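You operate a simulated robot arm through the tools that you are given. There is no shell and no other tool.

The job below is to be done with a simulated robot arm. You get a single attempt, and the scene is never put back.

## Task
Scrub the dark stain off the sample lap with soap.
Fine: soap the round brush in the soap can, lid on the large plate meanwhile; put brush and lid back. Set down upright: round brush. What is to be rubbed or washed off counts as gone when no trace of it is left.

The check looks at the end state, three seconds after you hand in, the way a careful person would. Anything else that was tipped, shoved, dropped, spilled or broken makes it a failure. Lids that push on must go on centred and level and be pressed home; caps that screw on are set level and turned clockwise until they are tight.

## Robot
A 7-joint arm with a fingered hand, fixed in place. Base frame: the origin is at the foot of the arm, x ahead of it, y to its left, z up; the work surface is at about z = 900. Units: mm, rad, N and s.
With the tool pointing down near the work surface it reaches from about 300 to 700 mm from the base axis. Its first joint turns from -2.897 to 2.897 rad. Payload 4 kg.
The TCP is the grasp point between the finger pads, 26 mm short of the fingertips. In the tool frame z runs along the fingers and y along their closing line. Largest opening 148 mm; the body of the gripper starts 73 mm behind the TCP. The gripper is a hand of 3 fingers: y runs from the thumb to the fingers, the wrist lies at [0, 0, -239] in the tool frame.
Orientation is told as [roll, pitch, yaw] about the base's x, y, z axes, in that order, counted from this pose: with the fingers straight down and closing along the base's y, the tool's x points along the base's -x, its y along +y and its z along -z.

## Interface
- The arm moves only by the tool servo_tool. Its argument "plan" is a list of rows, each a list of 2 entries, a list of its own where there are three numbers: the shift along the tool's x, y, z in mm, then the turn, a rotation vector about the tool's x, y, z in rad. In form: [[[x, y, z], [ax, ay, az]], ...]. A call has 1 to 20 rows; each row is the pose to reach, as a shift and turn from the pose commanded when the call began, along the tool's axes at that moment. Rows are played at 5 a second. More than 50 mm and 0.15 rad between two rows, and nothing of the call is played. A pose out of reach is approached as far as the arm can. The call stops where the force on the tool passes 90 N (or 10 N more than at its start, if that is more) or the arm is blocked; 0.2 s more then pass. In this call time passes only in rows, and 0.2 s behind the last. The reply holds the time, the measured pose of the TCP, the force on the tool along the base axes, the opening and the grip force, in the units named above and with some noise, with the torque about the TCP (base axes, N m) and any sound that the robot's microphone picked up.
- Cameras (640 x 400 px; columns grow to the right, rows downward): "scene" is fixed at [400, 502, 1708]; the picture's right is [-0.99, 0.11, 0.00], its down [0.05, 0.50, -0.87] and it looks along [-0.10, -0.86, -0.50] (base axes); focal length 353 px, centre (320, 200). "wrist" rides on the gripper at [68, -39, -90] in the tool frame; the picture's right is [0.50, 0.87, 0.00], its down [-0.65, 0.38, -0.65] and it looks along [-0.57, 0.33, 0.76] (tool axes); focal length 222 px, centre (320, 200). There is no depth. A picture from a camera that has moved, and an enlarged one, comes with that camera's place and axes in the base frame and with its lens.
- get_image(camera): a new picture of that camera. It takes no simulated time.
- move_column(by): slides the trunk up (or, below 0, down) by that many mm; the arm rides with it, the base frame stays. It gives what a move gives, with no picture.
- move_fingers(finger1, finger2, thumb_bend): sets how far each is bent, from 0 (flat) to 100 (curled in); at 30 the hand is open as for a grip, at 70 the pads meet at the TCP. One left out holds its place. A second passes; each finger stops where it meets its share of the squeeze, and holds until it gets a number again. It is the only way to open and close the hand. It gives what a move gives, with no picture; readings hold the bend of each and the force on the fingers (four entries, about 0 where the hand has none), thumb and palm.
- zoom(camera, box): a new picture of the part [left, top, right, bottom] of that camera's present view, enlarged. It takes no simulated time.
- sign_off(): hands the job in; it is judged then, once.

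Places have to be worked out from the pictures, the camera data and where the tool is seen. Open the gripper and draw the arm clear of the work before you hand the job in, unless the task says otherwise.

The tools are called as a command line: name --argument value ..., lists and objects as JSON in quotes. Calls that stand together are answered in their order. servo_tool: Moves the arm, as the interface text tells. Its arguments: {"type":"object","properties":{"plan":{"type":"array"}},"required":["plan"]} The other tools are called the same way: move_column (by) slides the trunk up or down; move_fingers (finger1, finger2, thumb_bend) moves the fingers one by one; get_image (camera) takes a picture; zoom (camera, box) takes an enlarged picture of a part of a camera's view; sign_off () hands the job in.

At the start:

```text
time: 0.0
ee_pos: [251.7, -337.9, 1274.8]
tcp_rot: [0.0, 0.002, -0.002]
wrist_force: [-0.1, -0.1, -0.2]
ft_torque: [-0.03, 0.0, 0.01]
width: 147.7
grasp_force: 0.1
shape: jaw
bend: [30.0, 30.0, 30.0]
finger forces: [0.1, 0.0, 0.1, 0.0, 0.0, 0.0]
trunk travel left (down, up): [-525.0, 65.0]
```

scene: 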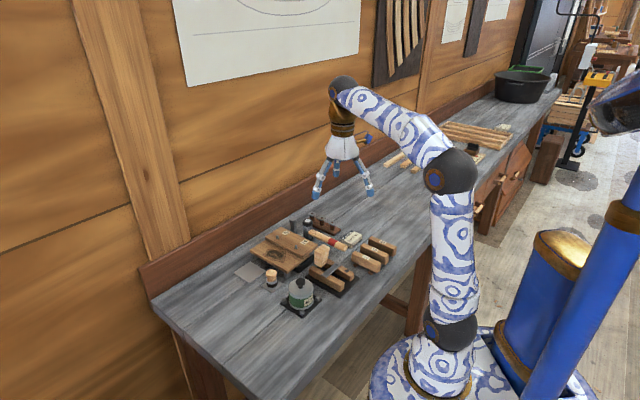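
wrist: 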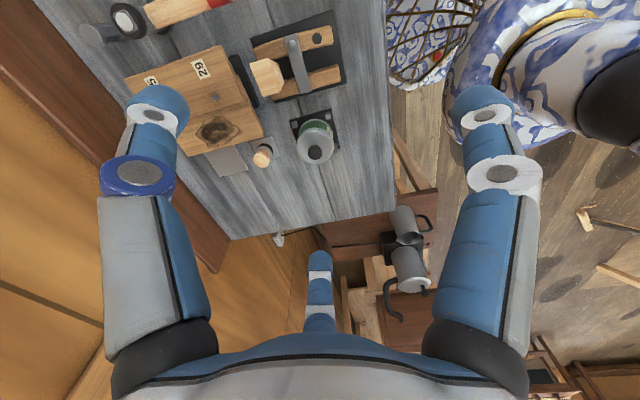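

I start by enlarging the work area in both cameras to identify the objects.

zoom --camera "scene" --box '[220, 200, 420, 325]'

zoom --camera "wrist" --box '[60, 0, 400, 212]'

```text
3.20 times, centred on (320, 262) of scene
camera zoom: at [400.0, 502.0, 1708.0], right [-0.99, 0.11, 0.0], down [0.05, 0.5, -0.87], along [-0.1, -0.86, -0.5], focal length 1129 px, centre (320, 0)
```

zoom: 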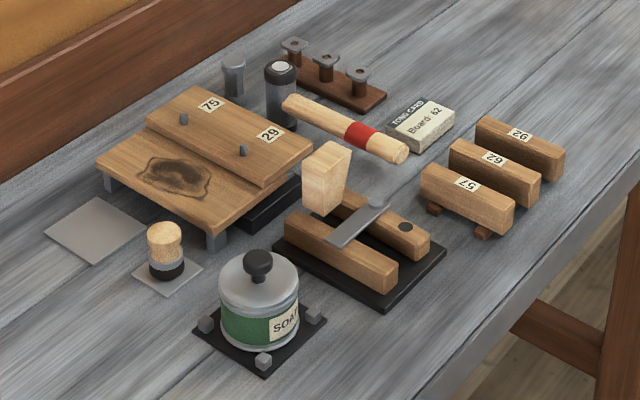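

```text
1.88 times, centred on (230, 106) of wrist
camera zoom: at [184.3, -375.9, 1364.9], right [-0.5, 0.87, 0.0], down [0.66, 0.38, 0.65], along [0.57, 0.33, -0.76], focal length 418 px, centre (489, 377)
```

zoom: 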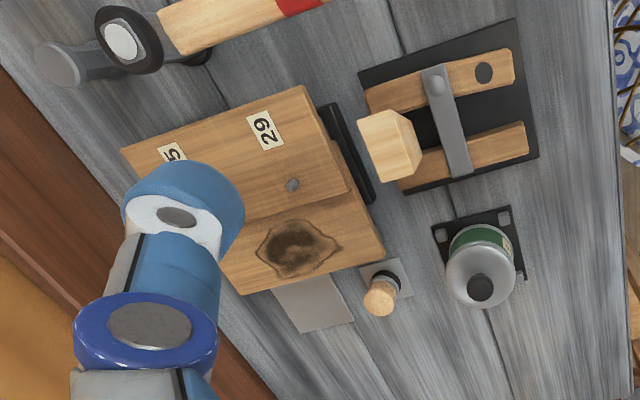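

The soap can with its knobbed lid sits in a cleated tray near (365,-261). The round brush stands on a small plate near (453,-355), the stain is on the lap's lower board near (443,-471), and the large plate is near (526,-426). I move above and closer for a better wrist view.

servo_tool --plan '[[[-10, -20, 25], [0, 0, 0]], [[-20, -40, 50], [0, 0, 0]], [[-30, -60, 80], [0, 0, 0]], [[-40, -80, 110], [0, 0, 0]], [[-48, -92, 125], [0, 0, 0]], [[-48, -92, 125], [0, 0, 0]]]'

get_image --camera "wrist"

get_image --camera "scene"

```text
time: 1.4
ee_pos: [300.0, -429.3, 1151.3]
tcp_rot: [0.001, 0.0, -0.002]
wrist_force: [0.0, 0.2, -0.9]
ft_torque: [0.0, 0.04, -0.03]
width: 148.0
grasp_force: 0.1
shape: jaw
bend: [30.0, 30.0, 30.0]
finger forces: [0.1, 0.0, 0.0, 0.0, 0.0, 0.0]
trunk travel left (down, up): [-525.0, 65.0]
```

```text
taken
camera wrist: at [232.5, -468.6, 1240.3], right [-0.5, 0.87, 0.0], down [0.66, 0.38, 0.65], along [0.57, 0.33, -0.76], focal length 222 px, centre (320, 200)
```

wrist: 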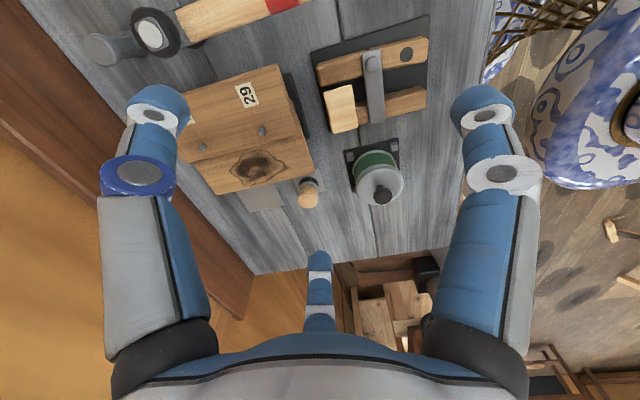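

```text
taken
```

scene: 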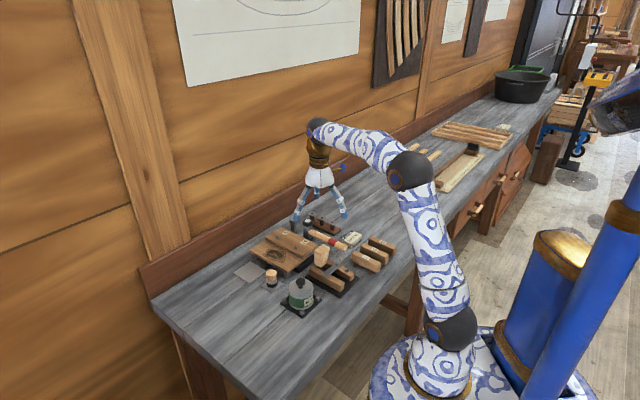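

The wrist view now shows lap, brush, can and plates; I enlarge it.

zoom --camera "wrist" --box '[170, 60, 330, 220]'

zoom --camera "wrist" --box '[290, 100, 450, 220]'

zoom --camera "scene" --box '[230, 250, 330, 320]'

```text
2.50 times, centred on (250, 140) of wrist
camera zoom: at [232.5, -468.6, 1240.3], right [-0.5, 0.87, 0.0], down [0.66, 0.38, 0.65], along [0.57, 0.33, -0.76], focal length 555 px, centre (495, 350)
```

zoom: 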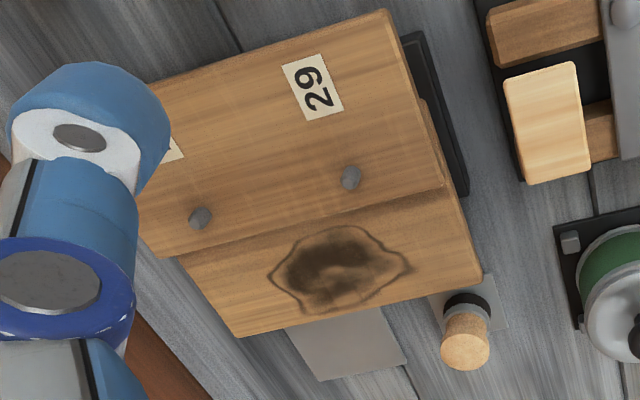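

```text
3.33 times, centred on (370, 160) of wrist
camera zoom: at [232.5, -468.6, 1240.3], right [-0.5, 0.87, 0.0], down [0.66, 0.38, 0.65], along [0.57, 0.33, -0.76], focal length 740 px, centre (153, 333)
```

zoom: 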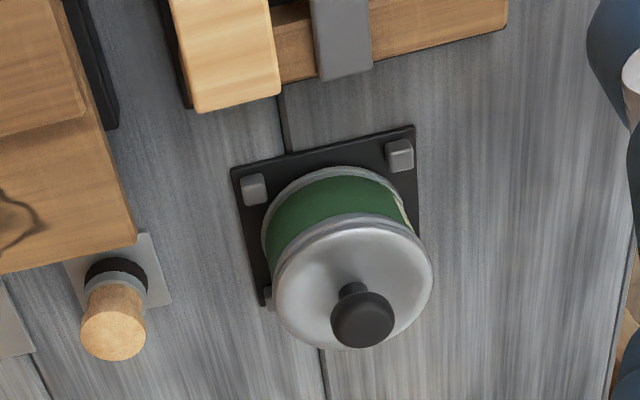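

```text
5.71 times, centred on (280, 285) of scene
camera zoom: at [400.0, 502.0, 1708.0], right [-0.99, 0.11, 0.0], down [0.05, 0.5, -0.87], along [-0.1, -0.86, -0.5], focal length 2017 px, centre (549, -286)
```

zoom: 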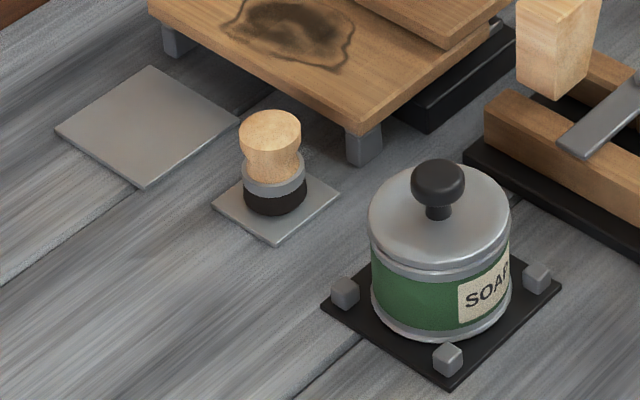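

Estimates so far: brush about (458,-361) with its top near z 956, can axis about (370.5,-279) with its knob centre near z 983, large plate about (535,-431), and lap board top near z 935 with its edge at 45°. I move closer for a detailed look at the stain.

servo_tool --plan '[[[-17, -15, 22], [0, 0, 0]], [[-35, -30, 45], [0, 0, 0]], [[-52, -45, 68], [0, 0, 0]], [[-70, -61, 91], [0, 0, 0]], [[-70, -61, 91], [0, 0, 0]]]'

get_image --camera "wrist"

zoom --camera "wrist" --box '[170, 80, 410, 230]'

```text
time: 2.6
ee_pos: [370.2, -490.9, 1059.5]
tcp_rot: [0.0, -0.001, -0.001]
wrist_force: [0.0, -0.3, 0.4]
ft_torque: [0.03, 0.0, 0.01]
width: 147.9
grasp_force: 0.0
shape: jaw
bend: [30.0, 30.0, 30.0]
finger forces: [0.1, 0.0, 0.0, 0.1, 0.0, 0.0]
trunk travel left (down, up): [-525.0, 65.0]
```

```text
taken
camera wrist: at [302.3, -529.8, 1149.2], right [-0.5, 0.87, 0.0], down [0.66, 0.38, 0.65], along [0.57, 0.33, -0.76], focal length 222 px, centre (320, 200)
```

wrist: 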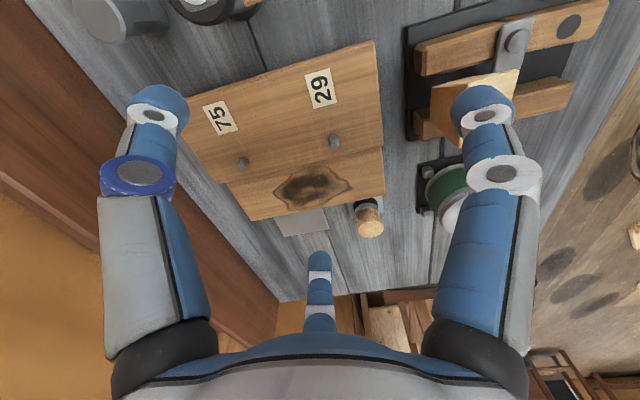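

```text
2.67 times, centred on (290, 155) of wrist
camera zoom: at [302.3, -529.8, 1149.2], right [-0.5, 0.87, 0.0], down [0.66, 0.38, 0.65], along [0.57, 0.33, -0.76], focal length 592 px, centre (400, 320)
```

zoom: 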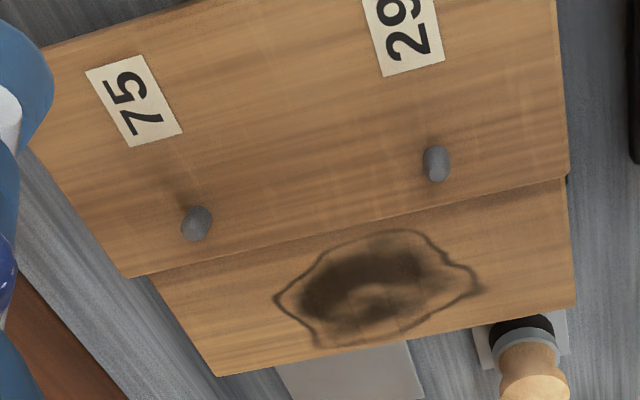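

The stain is clear of the step by a little from this side. I check it from the scene camera, which sees the step face.

zoom --camera "scene" --box '[245, 222, 325, 272]'

zoom --camera "scene" --box '[255, 260, 335, 310]'

```text
8.00 times, centred on (285, 247) of scene
camera zoom: at [400.0, 502.0, 1708.0], right [-0.99, 0.11, 0.0], down [0.05, 0.5, -0.87], along [-0.1, -0.86, -0.5], focal length 2824 px, centre (600, -176)
```

zoom: 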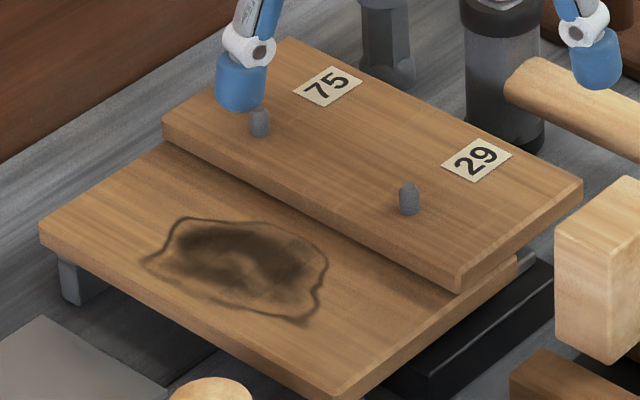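

```text
8.00 times, centred on (295, 285) of scene
camera zoom: at [400.0, 502.0, 1708.0], right [-0.99, 0.11, 0.0], down [0.05, 0.5, -0.87], along [-0.1, -0.86, -0.5], focal length 2824 px, centre (520, -480)
```

zoom: 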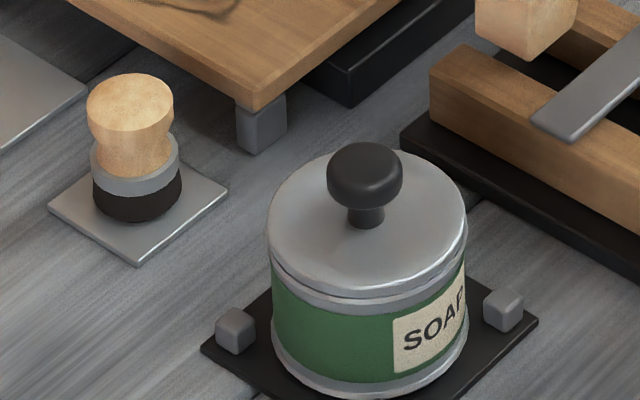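

The stain spans roughly 95 × 50 mm and clears the step by about 15 mm. I now go above the can's knob at about (370.5,-279), since the wrist camera is centred on the TCP and can check the alignment there.

servo_tool --plan '[[[0, 40, 0], [0, 0, 0]], [[0, 80, 0], [0, 0, 0]], [[0, 120, 0], [0, 0, 0]], [[0, 160, 0], [0, 0, 0]], [[0, 195, 0], [0, 0, 0]], [[0, 212, 0], [0, 0, 0]], [[0, 212, 0], [0, 0, 0]]]'

get_image --camera "wrist"

zoom --camera "wrist" --box '[240, 80, 400, 180]'

```text
time: 4.2
ee_pos: [369.5, -279.0, 1059.0]
tcp_rot: [0.001, -0.001, -0.001]
wrist_force: [-0.3, 0.4, -0.2]
ft_torque: [0.02, 0.0, 0.01]
width: 147.7
grasp_force: 0.2
shape: jaw
bend: [30.0, 30.0, 30.0]
finger forces: [0.0, 0.0, 0.1, 0.1, 0.1, 0.1]
trunk travel left (down, up): [-525.0, 65.0]
```

```text
taken
camera wrist: at [302.3, -316.8, 1148.5], right [-0.5, 0.87, 0.0], down [0.66, 0.38, 0.65], along [0.57, 0.33, -0.76], focal length 222 px, centre (320, 200)
```

wrist: 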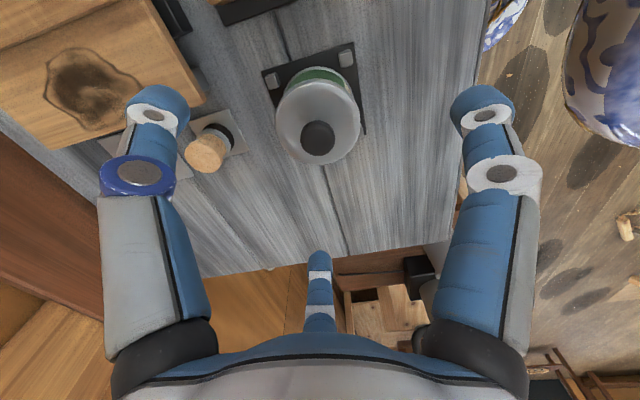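

```text
4.00 times, centred on (320, 130) of wrist
camera zoom: at [302.3, -316.8, 1148.5], right [-0.5, 0.87, 0.0], down [0.66, 0.38, 0.65], along [0.57, 0.33, -0.76], focal length 888 px, centre (320, 480)
```

zoom: 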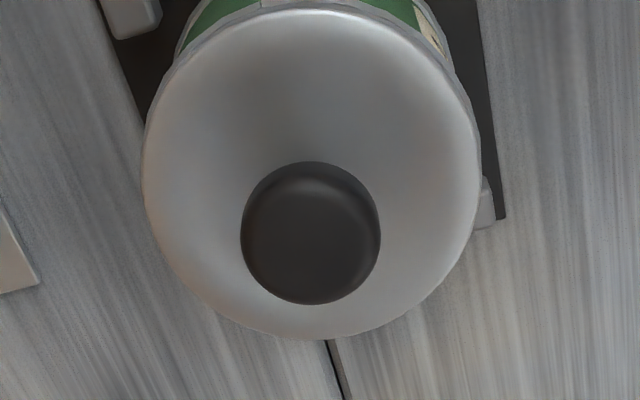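

The knob is within about 2 mm of the tool axis, at roughly (370.5,-280.7). I half-close the fingers to about 55 before descending.

move_fingers --finger1 54 --finger2 54 --thumb_bend 54

get_image --camera "wrist"

zoom --camera "scene" --box '[250, 200, 370, 320]'

```text
time: 5.2
ee_pos: [369.9, -278.7, 1059.3]
tcp_rot: [0.0, 0.0, -0.001]
wrist_force: [-0.5, 0.1, 0.3]
ft_torque: [-0.07, -0.04, 0.0]
width: 49.6
grasp_force: 0.1
shape: fingers
bend: [54.0, 54.0, 54.0]
finger forces: [0.0, 0.1, 0.1, 0.0, 0.0, 0.0]
trunk travel left (down, up): [-525.0, 65.0]
```

```text
taken
camera wrist: at [302.4, -317.1, 1148.6], right [-0.5, 0.87, 0.0], down [0.66, 0.38, 0.65], along [0.57, 0.33, -0.76], focal length 222 px, centre (320, 200)
```

wrist: 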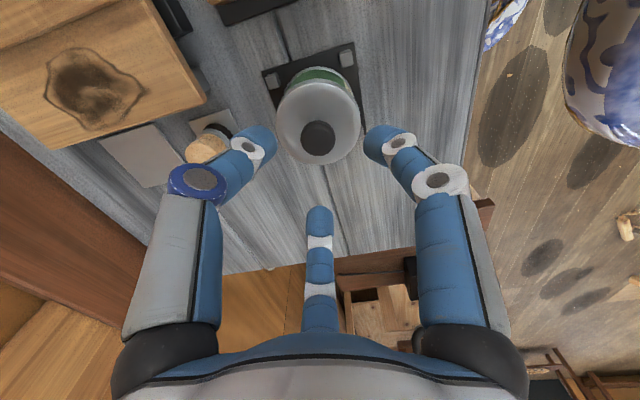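

```text
3.33 times, centred on (310, 260) of scene
camera zoom: at [400.0, 502.0, 1708.0], right [-0.99, 0.11, 0.0], down [0.05, 0.5, -0.87], along [-0.1, -0.86, -0.5], focal length 1176 px, centre (353, 0)
```

zoom: 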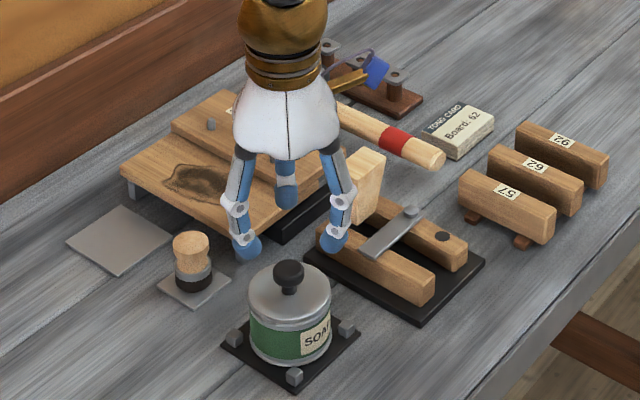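

The fingers are at 50 mm opening around the axis. I correct the offset and descend to about z 1004, then check.

servo_tool --plan '[[[-1, -1.9, 10], [0, 0, 0]], [[-1, -1.9, 25], [0, 0, 0]], [[-1, -1.9, 40], [0, 0, 0]], [[-1, -1.9, 50], [0, 0, 0]], [[-1, -1.9, 55], [0, 0, 0]], [[-1, -1.9, 55], [0, 0, 0]]]'

get_image --camera "wrist"

zoom --camera "scene" --box '[255, 225, 345, 315]'

```text
time: 6.6
ee_pos: [370.5, -281.2, 1004.4]
tcp_rot: [-0.002, 0.0, -0.002]
wrist_force: [0.6, 0.2, -0.5]
ft_torque: [-0.01, 0.0, 0.0]
width: 49.4
grasp_force: 0.1
shape: fingers
bend: [54.0, 54.0, 54.0]
finger forces: [0.0, 0.1, 0.1, 0.0, 0.0, 0.1]
trunk travel left (down, up): [-525.0, 65.0]
```

```text
taken
camera wrist: at [303.4, -319.0, 1093.3], right [-0.5, 0.87, 0.0], down [0.66, 0.38, 0.65], along [0.57, 0.33, -0.76], focal length 222 px, centre (320, 200)
```

wrist: 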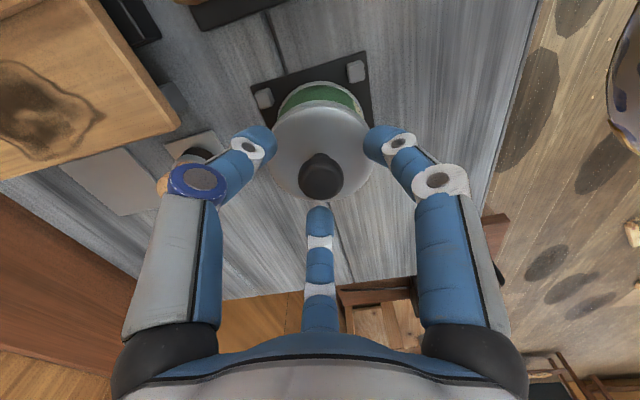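

```text
4.44 times, centred on (300, 270) of scene
camera zoom: at [400.0, 502.0, 1708.0], right [-0.99, 0.11, 0.0], down [0.05, 0.5, -0.87], along [-0.1, -0.86, -0.5], focal length 1569 px, centre (409, -111)
```

zoom: 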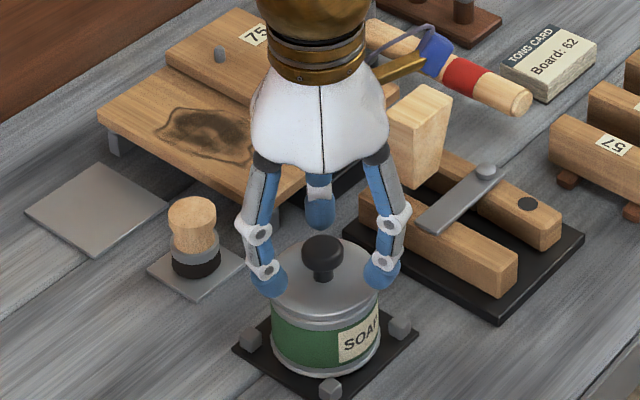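

The knob is centred in the fingers to about 1 mm. I go down another 8 mm to z≈996, which should put the tips just above the lid, and close gently.

servo_tool --plan '[[[0.5, 0.5, 3], [0, 0, 0]], [[0.5, 0.7, 6], [0, 0, 0]], [[0.5, 0.7, 8], [0, 0, 0]], [[0.5, 0.7, 8], [0, 0, 0]]]'

move_fingers --finger1 60 --finger2 60 --thumb_bend 60

get_image --camera "wrist"

zoom --camera "scene" --box '[265, 240, 335, 310]'

```text
time: 7.6
ee_pos: [369.3, -280.3, 996.2]
tcp_rot: [0.0, -0.001, -0.002]
wrist_force: [0.6, -0.1, 5.0]
ft_torque: [0.02, -0.1, 0.02]
width: 49.2
grasp_force: 3.4
shape: fingers
bend: [54.0, 54.0, 54.0]
finger forces: [0.4, 4.1, 0.0, 0.0, 1.0, 0.0]
trunk travel left (down, up): [-525.0, 65.0]
```

```text
time: 8.6
ee_pos: [369.4, -280.2, 997.1]
tcp_rot: [0.0, -0.002, -0.004]
wrist_force: [1.8, -0.3, 9.5]
ft_torque: [0.1, -0.11, 0.03]
width: 42.7
grasp_force: 9.8
shape: fingers
bend: [56.0, 54.0, 57.0]
finger forces: [6.2, 8.1, 0.0, 0.0, 5.0, 0.0]
trunk travel left (down, up): [-525.0, 65.0]
```

```text
taken
camera wrist: at [302.5, -318.2, 1086.0], right [-0.5, 0.87, 0.0], down [0.65, 0.38, 0.65], along [0.57, 0.33, -0.76], focal length 222 px, centre (320, 200)
```

wrist: 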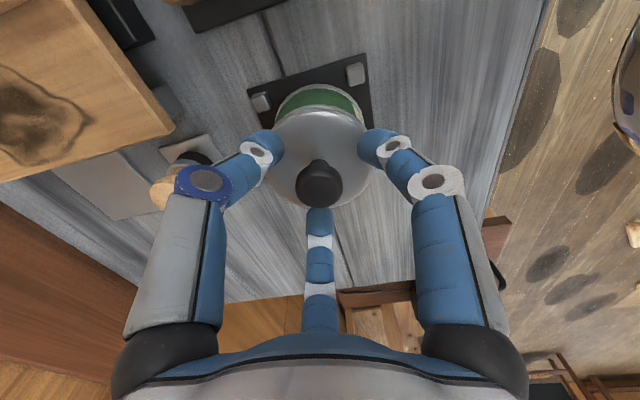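

```text
5.71 times, centred on (300, 275) of scene
camera zoom: at [400.0, 502.0, 1708.0], right [-0.99, 0.11, 0.0], down [0.05, 0.5, -0.87], along [-0.1, -0.86, -0.5], focal length 2017 px, centre (434, -229)
```

zoom: 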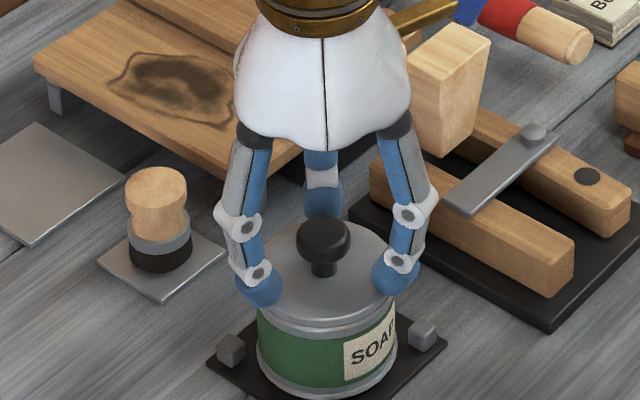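

The fingertips already touch the lid (finger forces 4–8 N), and closing lowers them further. I open back to 54, rise 7 mm and then close again.

move_fingers --finger1 53 --finger2 53 --thumb_bend 53

servo_tool --plan '[[[0, 0, -3], [0, 0, 0]], [[0, 0, -7], [0, 0, 0]], [[0, 0, -7], [0, 0, 0]]]'

move_fingers --finger1 61 --finger2 61 --thumb_bend 61

get_image --camera "wrist"

zoom --camera "scene" --box '[265, 240, 335, 310]'

```text
time: 9.6
ee_pos: [369.0, -278.9, 996.4]
tcp_rot: [-0.001, -0.002, -0.001]
wrist_force: [1.0, -0.2, 7.8]
ft_torque: [0.04, -0.1, 0.05]
width: 46.8
grasp_force: 4.9
shape: fingers
bend: [55.0, 54.0, 54.0]
finger forces: [1.8, 5.0, 0.0, 0.0, 2.0, 0.0]
trunk travel left (down, up): [-525.0, 65.0]
```

```text
time: 10.4
ee_pos: [369.8, -279.7, 1003.7]
tcp_rot: [0.001, 0.001, -0.002]
wrist_force: [-0.3, 0.8, -0.3]
ft_torque: [-0.01, -0.03, 0.01]
width: 51.6
grasp_force: 0.0
shape: fingers
bend: [53.0, 53.0, 53.0]
finger forces: [0.0, 0.0, 0.0, 0.0, 0.0, 0.1]
trunk travel left (down, up): [-525.0, 65.0]
```

```text
time: 11.4
ee_pos: [370.1, -279.9, 1003.4]
tcp_rot: [0.0, 0.0, -0.002]
wrist_force: [-0.2, -0.5, 0.6]
ft_torque: [0.01, 0.01, -0.01]
width: 27.2
grasp_force: 0.0
shape: fingers
bend: [61.0, 61.0, 61.0]
finger forces: [0.0, 0.0, 0.0, 0.0, 0.0, 0.0]
trunk travel left (down, up): [-525.0, 65.0]
```

```text
taken
camera wrist: at [303.1, -318.3, 1092.8], right [-0.5, 0.87, 0.0], down [0.66, 0.38, 0.65], along [0.57, 0.33, -0.76], focal length 222 px, centre (320, 200)
```

wrist: 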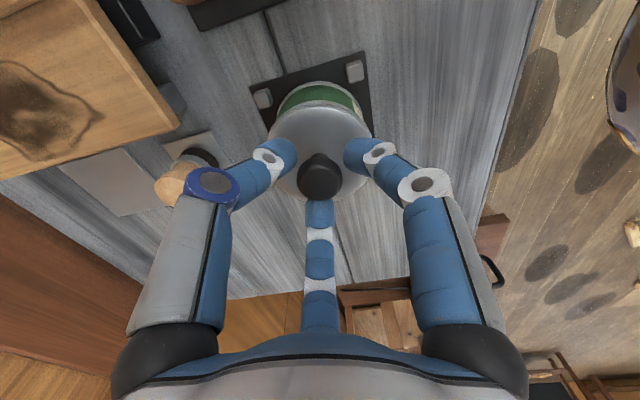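

```text
5.71 times, centred on (300, 275) of scene
camera zoom: at [400.0, 502.0, 1708.0], right [-0.99, 0.11, 0.0], down [0.05, 0.5, -0.87], along [-0.1, -0.86, -0.5], focal length 2017 px, centre (434, -229)
```

zoom: 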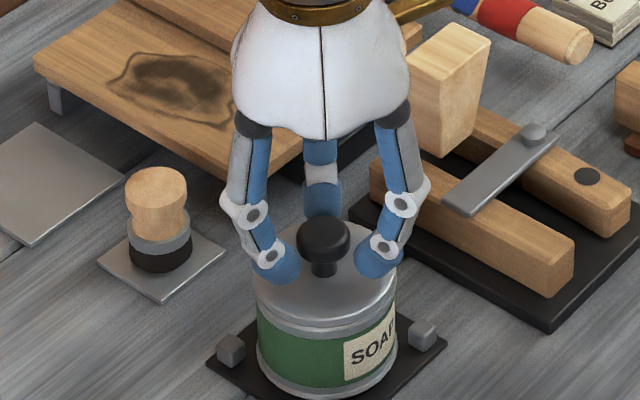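

There is no contact yet at bend 61 and the tips clear the lid. I keep closing until the knob is met.

move_fingers --finger1 66 --finger2 66 --thumb_bend 66

zoom --camera "scene" --box '[265, 240, 335, 310]'

zoom --camera "wrist" --box '[220, 60, 420, 260]'

```text
time: 12.4
ee_pos: [369.6, -279.8, 1003.0]
tcp_rot: [-0.001, 0.001, -0.002]
wrist_force: [0.3, -0.2, 1.1]
ft_torque: [-0.01, -0.01, -0.02]
width: 18.8
grasp_force: 4.3
shape: fingers
bend: [63.0, 62.0, 64.0]
finger forces: [2.1, 2.9, 0.0, 0.0, 3.0, 0.1]
trunk travel left (down, up): [-525.0, 65.0]
```

```text
5.71 times, centred on (300, 275) of scene
camera zoom: at [400.0, 502.0, 1708.0], right [-0.99, 0.11, 0.0], down [0.05, 0.5, -0.87], along [-0.1, -0.86, -0.5], focal length 2017 px, centre (434, -229)
```

zoom: 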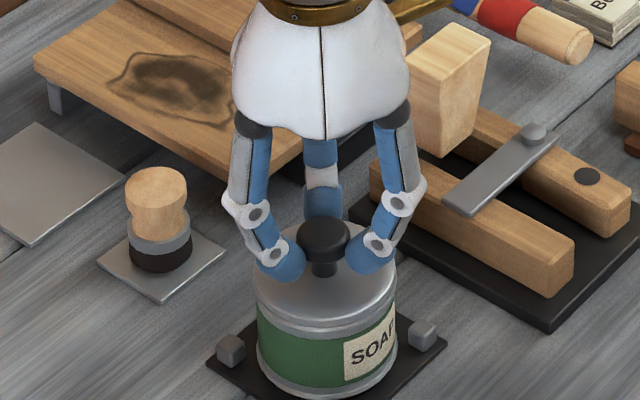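

```text
2.00 times, centred on (320, 160) of wrist
camera zoom: at [303.2, -318.4, 1092.7], right [-0.5, 0.87, 0.0], down [0.66, 0.38, 0.65], along [0.57, 0.33, -0.76], focal length 444 px, centre (320, 280)
```

zoom: 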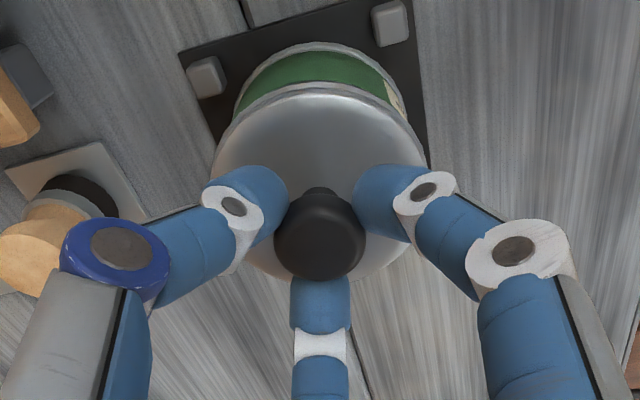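

All three fingers contact the knob at 2–3 N each and the wrist load is nearly zero. I squeeze a bit more firmly.

move_fingers --finger1 76 --finger2 76 --thumb_bend 76

```text
time: 13.4
ee_pos: [369.4, -279.4, 1004.4]
tcp_rot: [0.0, 0.0, 0.0]
wrist_force: [-0.4, 0.1, 1.3]
ft_torque: [0.02, 0.02, 0.03]
width: 16.1
grasp_force: 15.1
shape: fingers
bend: [63.0, 62.0, 68.0]
finger forces: [9.0, 9.6, 0.0, 0.1, 11.9, 0.0]
trunk travel left (down, up): [-525.0, 65.0]
heard: snap
```

A snap was heard and the thumb moved in a little; I look at the can before doing anything.

zoom --camera "scene" --box '[265, 240, 335, 310]'

zoom --camera "wrist" --box '[220, 60, 420, 260]'

```text
5.71 times, centred on (300, 275) of scene
camera zoom: at [400.0, 502.0, 1708.0], right [-0.99, 0.11, 0.0], down [0.05, 0.5, -0.87], along [-0.1, -0.86, -0.5], focal length 2017 px, centre (434, -229)
```

zoom: 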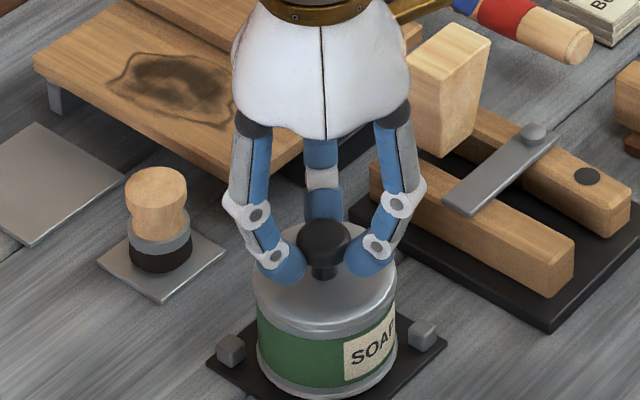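

```text
2.00 times, centred on (320, 160) of wrist
camera zoom: at [303.0, -318.3, 1092.8], right [-0.5, 0.87, 0.0], down [0.66, 0.38, 0.65], along [0.57, 0.33, -0.76], focal length 444 px, centre (320, 280)
```

zoom: 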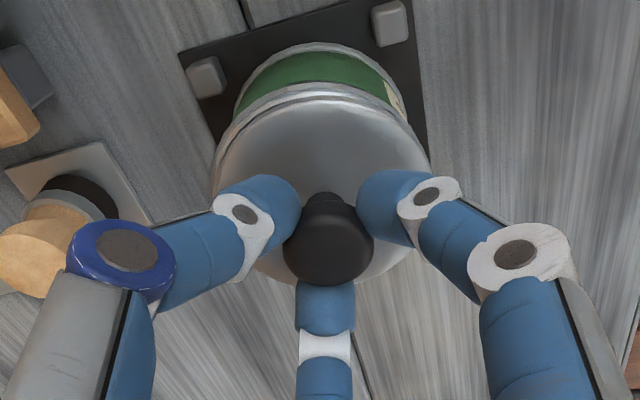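

The lid seems to have popped loose from its snap fit: the rim gap now shows and the knob is held by all three fingers. I lift slowly straight up.

servo_tool --plan '[[[0, 0, -3], [0, 0, 0]], [[0, 0, -6], [0, 0, 0]], [[0, 0, -10], [0, 0, 0]], [[0, 0, -16], [0, 0, 0]], [[0, 0, -24], [0, 0, 0]], [[0, 0, -34], [0, 0, 0]], [[0, 0, -34], [0, 0, 0]]]'

zoom --camera "scene" --box '[265, 230, 335, 310]'

get_image --camera "wrist"

```text
time: 15.0
ee_pos: [369.7, -280.0, 1038.8]
tcp_rot: [0.0, 0.001, 0.0]
wrist_force: [0.2, 0.2, 0.2]
ft_torque: [0.02, -0.01, -0.01]
width: 16.1
grasp_force: 15.4
shape: fingers
bend: [63.0, 62.0, 68.0]
finger forces: [8.5, 9.5, 0.0, 0.1, 12.6, 0.0]
trunk travel left (down, up): [-525.0, 65.0]
```

```text
5.00 times, centred on (300, 270) of scene
camera zoom: at [400.0, 502.0, 1708.0], right [-0.99, 0.11, 0.0], down [0.05, 0.5, -0.87], along [-0.1, -0.86, -0.5], focal length 1765 px, centre (420, -150)
```

zoom: 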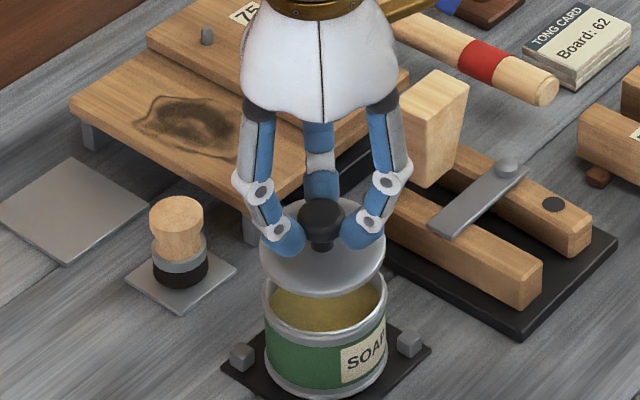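

```text
taken
camera wrist: at [303.0, -317.9, 1126.9], right [-0.5, 0.87, 0.0], down [0.66, 0.38, 0.65], along [0.57, 0.33, -0.76], focal length 222 px, centre (320, 200)
```

wrist: 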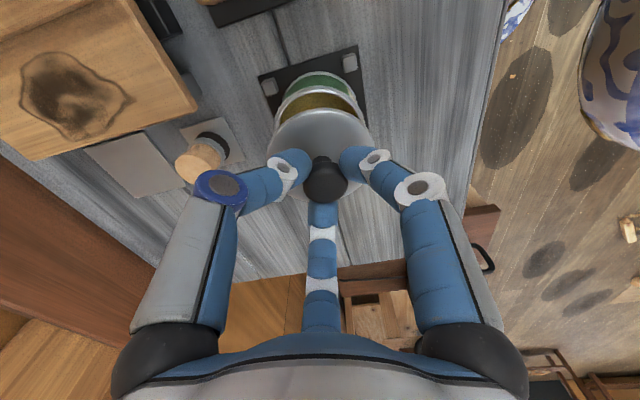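

The lid is off cleanly and the soap is visible. I raise it and carry it over the large plate near (535.5,-431).

servo_tool --plan '[[[0, 0, -20], [0, 0, 0]], [[-5, -5, -40], [0, 0, 0]], [[-30, -28, -45], [0, 0, 0]], [[-58, -54, -45], [0, 0, 0]], [[-86, -80, -45], [0, 0, 0]], [[-114, -106, -45], [0, 0, 0]], [[-142, -130, -45], [0, 0, 0]], [[-158, -144, -45], [0, 0, 0]], [[-166, -151, -45], [0, 0, 0]], [[-166, -151, -45], [0, 0, 0]]]'

get_image --camera "wrist"

zoom --camera "scene" --box '[210, 190, 330, 300]'

```text
time: 17.2
ee_pos: [520.8, -420.5, 1077.3]
tcp_rot: [0.001, 0.0, -0.001]
wrist_force: [0.3, 0.5, -0.9]
ft_torque: [0.01, 0.0, 0.03]
width: 15.3
grasp_force: 15.1
shape: fingers
bend: [63.0, 61.0, 67.0]
finger forces: [8.0, 9.5, 0.0, 0.0, 12.8, 0.0]
out of reach, approached as far as the arm can: row 8, 9, 10
trunk travel left (down, up): [-525.0, 65.0]
```

```text
taken
camera wrist: at [453.7, -457.9, 1166.2], right [-0.5, 0.87, 0.0], down [0.66, 0.38, 0.65], along [0.57, 0.33, -0.76], focal length 222 px, centre (320, 200)
```

wrist: 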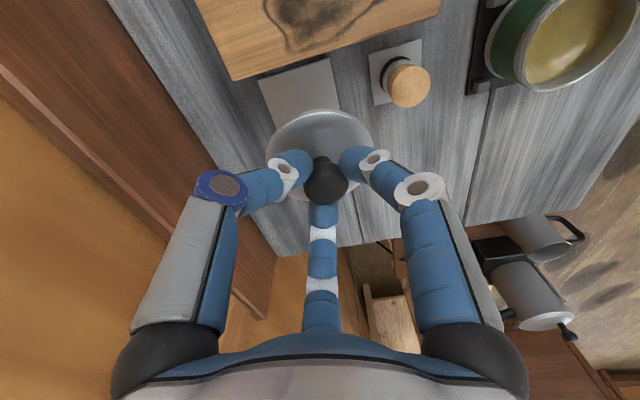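

```text
3.64 times, centred on (270, 245) of scene
camera zoom: at [400.0, 502.0, 1708.0], right [-0.99, 0.11, 0.0], down [0.05, 0.5, -0.87], along [-0.1, -0.86, -0.5], focal length 1284 px, centre (502, 36)
```

zoom: 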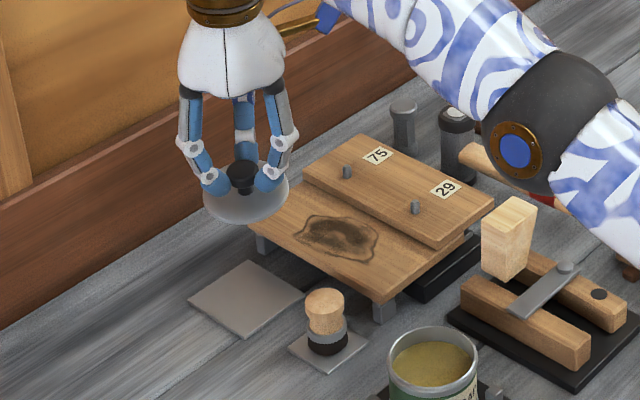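

The arm hits its reach limit at this height. I raise the trunk by 60 mm so the shoulder sits higher relative to the work and gives more reach when low.

move_column --by 60

```text
time: 18.2
ee_pos: [521.5, -419.3, 1137.0]
tcp_rot: [0.0, 0.0, 0.0]
wrist_force: [-0.2, 0.5, -0.4]
ft_torque: [-0.01, -0.01, -0.04]
width: 15.6
grasp_force: 15.4
shape: fingers
bend: [63.0, 61.0, 67.0]
finger forces: [7.9, 9.4, 0.0, 0.0, 12.9, 0.0]
trunk travel left (down, up): [-585.0, 5.0]
```

Now I lower straight down toward z≈1015 and then check the lateral position.

servo_tool --plan '[[[0, 0, 30], [0, 0, 0]], [[0, 0, 60], [0, 0, 0]], [[0, 0, 90], [0, 0, 0]], [[0, 0, 120], [0, 0, 0]], [[0, 0, 120], [0, 0, 0]]]'

get_image --camera "wrist"

zoom --camera "scene" --box '[220, 210, 300, 290]'

```text
time: 19.4
ee_pos: [521.2, -420.2, 1016.6]
tcp_rot: [0.0, -0.001, 0.0]
wrist_force: [-0.2, 0.6, 0.0]
ft_torque: [-0.04, -0.02, 0.04]
width: 15.1
grasp_force: 14.8
shape: fingers
bend: [63.0, 61.0, 67.0]
finger forces: [8.0, 9.5, 0.0, 0.0, 12.7, 0.1]
trunk travel left (down, up): [-585.0, 5.0]
```

```text
taken
camera wrist: at [453.7, -458.3, 1106.4], right [-0.5, 0.87, 0.0], down [0.66, 0.38, 0.65], along [0.57, 0.33, -0.76], focal length 222 px, centre (320, 200)
```

wrist: 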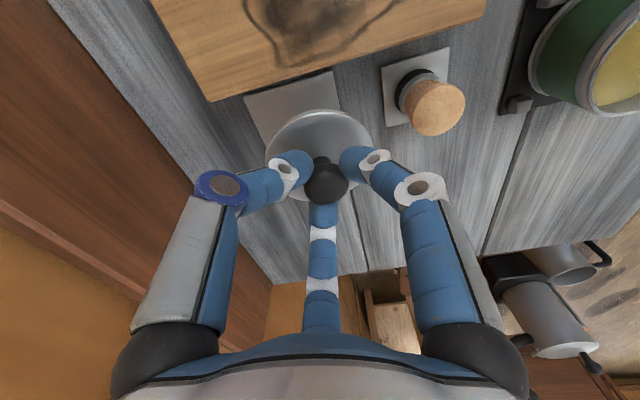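

```text
5.00 times, centred on (260, 250) of scene
camera zoom: at [400.0, 502.0, 1708.0], right [-0.99, 0.11, 0.0], down [0.05, 0.5, -0.87], along [-0.1, -0.86, -0.5], focal length 1765 px, centre (620, -50)
```

zoom: 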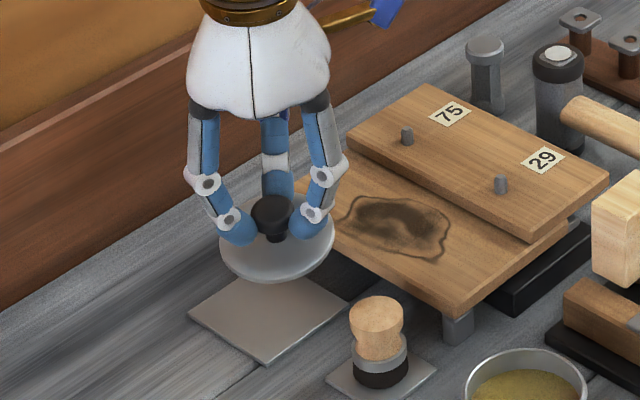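

The plate's corners from the wrist view match (535.5,-431). The knob sits about (-1.5,+2.6) mm off the TCP, so I shift by (15.8,-13.4) in the base frame and lower to about z 962.

servo_tool --plan '[[[-8, -7, 5], [0, 0, 0]], [[-15.8, -13.4, 15], [0, 0, 0]], [[-15.8, -13.4, 30], [0, 0, 0]], [[-15.8, -13.4, 45], [0, 0, 0]], [[-15.8, -13.4, 54], [0, 0, 0]], [[-15.8, -13.4, 54], [0, 0, 0]]]'

get_image --camera "wrist"

zoom --camera "scene" --box '[220, 220, 300, 300]'

```text
time: 20.8
ee_pos: [537.1, -433.1, 962.2]
tcp_rot: [0.0, -0.001, -0.002]
wrist_force: [0.0, -0.2, -0.6]
ft_torque: [0.02, -0.04, -0.06]
width: 15.2
grasp_force: 14.9
shape: fingers
bend: [63.0, 61.0, 67.0]
finger forces: [7.9, 9.5, 0.0, 0.1, 12.7, 0.1]
trunk travel left (down, up): [-585.0, 5.0]
```

```text
taken
camera wrist: at [469.7, -471.6, 1051.9], right [-0.5, 0.87, 0.0], down [0.66, 0.38, 0.65], along [0.57, 0.33, -0.76], focal length 222 px, centre (320, 200)
```

wrist: 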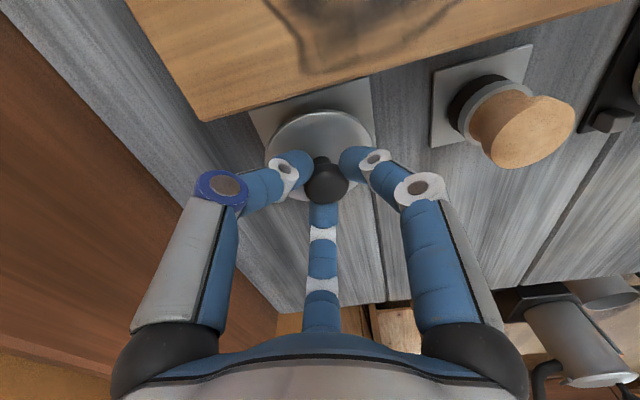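

```text
5.00 times, centred on (260, 260) of scene
camera zoom: at [400.0, 502.0, 1708.0], right [-0.99, 0.11, 0.0], down [0.05, 0.5, -0.87], along [-0.1, -0.86, -0.5], focal length 1765 px, centre (620, -100)
```

zoom: 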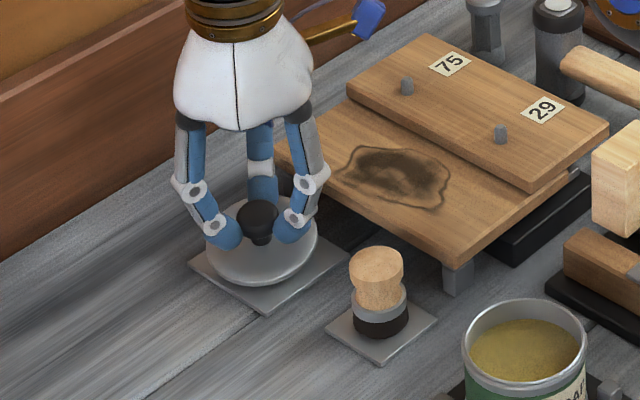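

The lid hangs level over the plate, perhaps 2 mm too far in +x. I correct that and lower in small steps until contact.

servo_tool --plan '[[[1.5, 0, 3], [0, 0, 0]], [[1.5, 0, 6], [0, 0, 0]], [[1.5, 0, 8], [0, 0, 0]], [[1.5, 0, 10], [0, 0, 0]], [[1.5, 0, 11], [0, 0, 0]]]'

zoom --camera "scene" --box '[220, 220, 300, 300]'

```text
time: 22.0
ee_pos: [534.6, -433.1, 952.8]
tcp_rot: [-0.001, -0.002, -0.001]
wrist_force: [0.4, -5.0, 9.8]
ft_torque: [0.02, -0.02, 0.02]
width: 14.9
grasp_force: 17.2
shape: fingers
bend: [64.0, 61.0, 67.0]
finger forces: [9.0, 9.8, 0.0, 0.0, 15.9, 0.0]
trunk travel left (down, up): [-585.0, 5.0]
```

```text
5.00 times, centred on (260, 260) of scene
camera zoom: at [400.0, 502.0, 1708.0], right [-0.99, 0.11, 0.0], down [0.05, 0.5, -0.87], along [-0.1, -0.86, -0.5], focal length 1765 px, centre (620, -100)
```

zoom: 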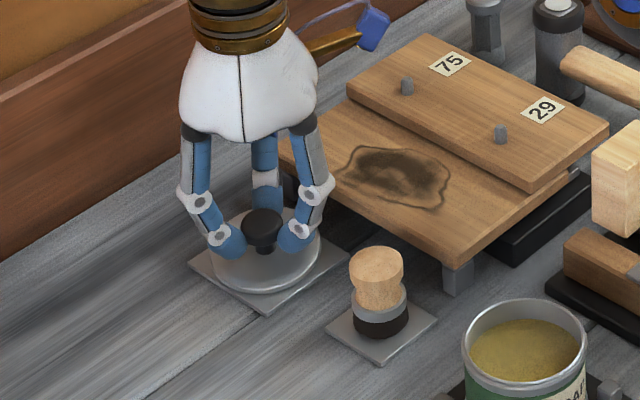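

The lid is on the plate (10 N contact). I ease off 1 mm and open the fingers.

servo_tool --plan '[[[0, 0, -1], [0, 0, 0]], [[0, 0, -1.5], [0, 0, 0]]]'

move_fingers --finger1 61 --finger2 61 --thumb_bend 61

move_fingers --finger1 53 --finger2 53 --thumb_bend 53

zoom --camera "scene" --box '[220, 220, 300, 300]'

```text
time: 22.6
ee_pos: [534.6, -432.1, 952.2]
tcp_rot: [-0.001, 0.001, -0.003]
wrist_force: [-0.1, -1.5, 5.0]
ft_torque: [0.03, 0.03, 0.0]
width: 15.1
grasp_force: 17.8
shape: fingers
bend: [64.0, 61.0, 67.0]
finger forces: [9.4, 9.9, 0.0, 0.0, 14.8, 0.1]
trunk travel left (down, up): [-585.0, 5.0]
```

```text
time: 23.6
ee_pos: [534.2, -433.4, 953.2]
tcp_rot: [0.001, 0.0, -0.003]
wrist_force: [0.2, 0.5, -0.3]
ft_torque: [0.0, 0.0, -0.02]
width: 26.0
grasp_force: 0.1
shape: fingers
bend: [61.0, 61.0, 61.0]
finger forces: [0.0, 0.0, 0.0, 0.1, 0.0, 0.1]
trunk travel left (down, up): [-585.0, 5.0]
```

```text
time: 24.6
ee_pos: [535.7, -432.6, 952.7]
tcp_rot: [-0.002, 0.0, -0.002]
wrist_force: [-0.1, -0.4, -0.4]
ft_torque: [-0.01, 0.03, -0.04]
width: 52.0
grasp_force: 0.0
shape: fingers
bend: [53.0, 53.0, 53.0]
finger forces: [0.0, 0.0, 0.0, 0.0, 0.0, 0.0]
trunk travel left (down, up): [-585.0, 5.0]
```

```text
5.00 times, centred on (260, 260) of scene
camera zoom: at [400.0, 502.0, 1708.0], right [-0.99, 0.11, 0.0], down [0.05, 0.5, -0.87], along [-0.1, -0.86, -0.5], focal length 1765 px, centre (620, -100)
```

zoom: 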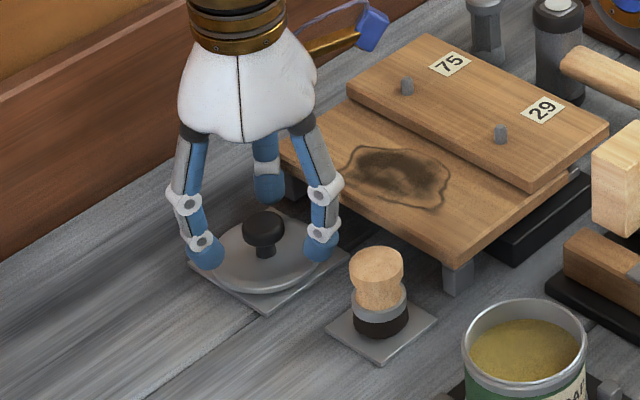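

The lid rests on the plate. I rise and move over the brush near (458.5,-361).

servo_tool --plan '[[[0, 0, -15], [0, 0, 0]], [[0, 0, -40], [0, 0, 0]], [[0, 0, -70], [0, 0, 0]], [[25, 24, -72], [0, 0, 0]], [[50, 48, -72], [0, 0, 0]], [[70, 66, -72], [0, 0, 0]], [[76, 72, -72], [0, 0, 0]], [[76, 72, -72], [0, 0, 0]]]'

get_image --camera "wrist"

zoom --camera "scene" --box '[220, 220, 300, 300]'

```text
time: 26.4
ee_pos: [460.1, -360.7, 1026.0]
tcp_rot: [-0.002, -0.002, -0.001]
wrist_force: [0.6, 0.2, -0.7]
ft_torque: [0.01, 0.0, 0.0]
width: 51.9
grasp_force: 0.1
shape: fingers
bend: [53.0, 53.0, 53.0]
finger forces: [0.0, 0.0, 0.1, 0.1, 0.1, 0.0]
trunk travel left (down, up): [-585.0, 5.0]
```

```text
taken
camera wrist: at [391.4, -399.4, 1115.0], right [-0.5, 0.87, 0.0], down [0.66, 0.38, 0.65], along [0.57, 0.33, -0.76], focal length 222 px, centre (320, 200)
```

wrist: 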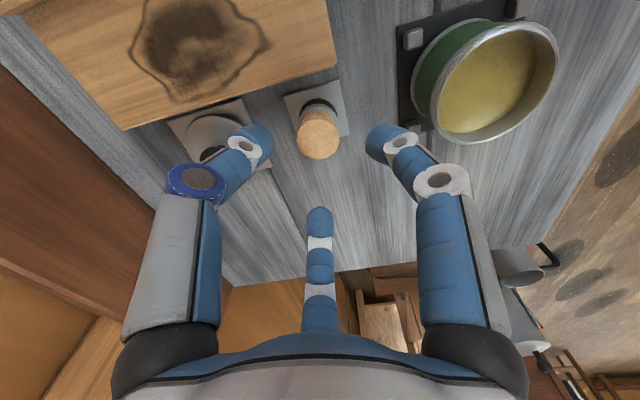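

```text
5.00 times, centred on (260, 260) of scene
camera zoom: at [400.0, 502.0, 1708.0], right [-0.99, 0.11, 0.0], down [0.05, 0.5, -0.87], along [-0.1, -0.86, -0.5], focal length 1765 px, centre (620, -100)
```

zoom: 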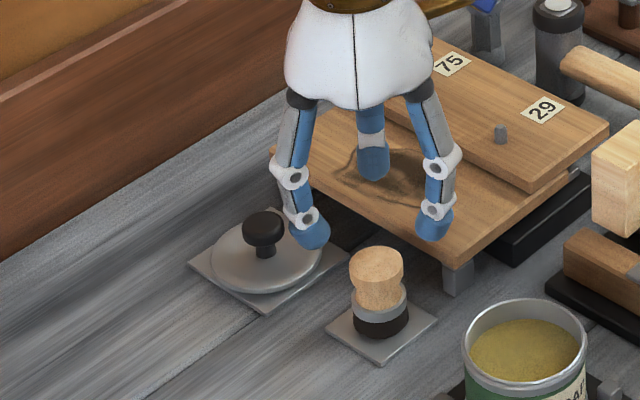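

The brush top lies almost exactly under the tool axis; I enlarge to verify before descending.

zoom --camera "wrist" --box '[260, 80, 380, 180]'

```text
4.00 times, centred on (320, 130) of wrist
camera zoom: at [391.4, -399.4, 1115.0], right [-0.5, 0.87, 0.0], down [0.66, 0.38, 0.65], along [0.57, 0.33, -0.76], focal length 888 px, centre (320, 480)
```

zoom: 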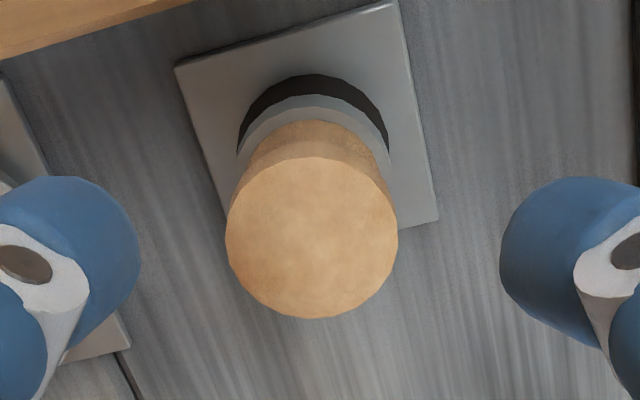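

The brush axis is about (460.5,-362). I narrow the fingers slightly to stay clear of the lap edge, then descend to z≈975.

move_fingers --finger1 56 --finger2 56 --thumb_bend 56

servo_tool --plan '[[[-0.8, -1.4, 10], [0, 0, 0]], [[-0.8, -1.4, 22], [0, 0, 0]], [[-0.8, -1.4, 34], [0, 0, 0]], [[-0.8, -1.4, 44], [0, 0, 0]], [[-0.8, -1.4, 50], [0, 0, 0]], [[-0.8, -1.4, 50], [0, 0, 0]]]'

get_image --camera "wrist"

zoom --camera "scene" --box '[235, 230, 305, 300]'

```text
time: 27.4
ee_pos: [457.9, -360.8, 1025.3]
tcp_rot: [0.0, 0.002, -0.002]
wrist_force: [0.3, -0.6, 0.5]
ft_torque: [-0.01, 0.01, -0.01]
width: 43.4
grasp_force: 0.0
shape: fingers
bend: [56.0, 56.0, 56.0]
finger forces: [0.0, 0.1, 0.0, 0.0, 0.0, 0.0]
trunk travel left (down, up): [-585.0, 5.0]
```

```text
time: 28.8
ee_pos: [459.3, -362.3, 975.2]
tcp_rot: [0.001, -0.001, -0.002]
wrist_force: [0.5, 0.7, 0.9]
ft_torque: [0.02, -0.03, 0.01]
width: 42.8
grasp_force: 0.1
shape: fingers
bend: [56.0, 56.0, 56.0]
finger forces: [0.0, 0.0, 0.1, 0.0, 0.1, 0.0]
trunk travel left (down, up): [-585.0, 5.0]
```

```text
taken
camera wrist: at [392.7, -400.6, 1064.7], right [-0.5, 0.87, 0.0], down [0.66, 0.38, 0.65], along [0.57, 0.33, -0.76], focal length 222 px, centre (320, 200)
```

wrist: 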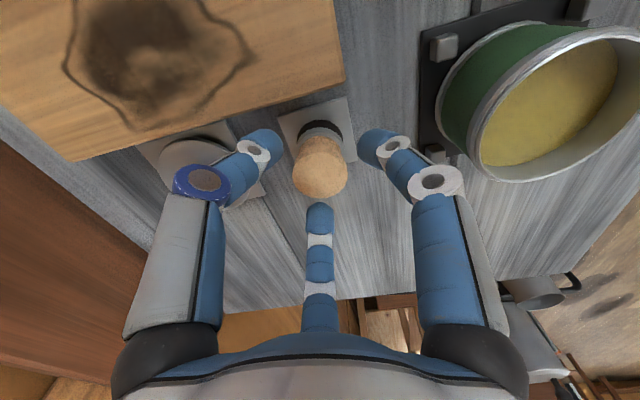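

```text
5.71 times, centred on (270, 265) of scene
camera zoom: at [400.0, 502.0, 1708.0], right [-0.99, 0.11, 0.0], down [0.05, 0.5, -0.87], along [-0.1, -0.86, -0.5], focal length 2017 px, centre (606, -171)
```

zoom: 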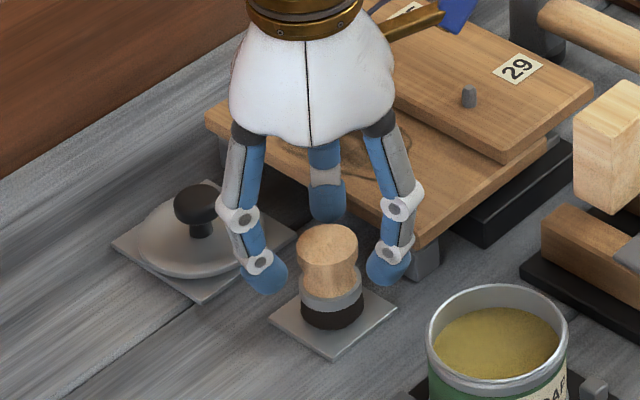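

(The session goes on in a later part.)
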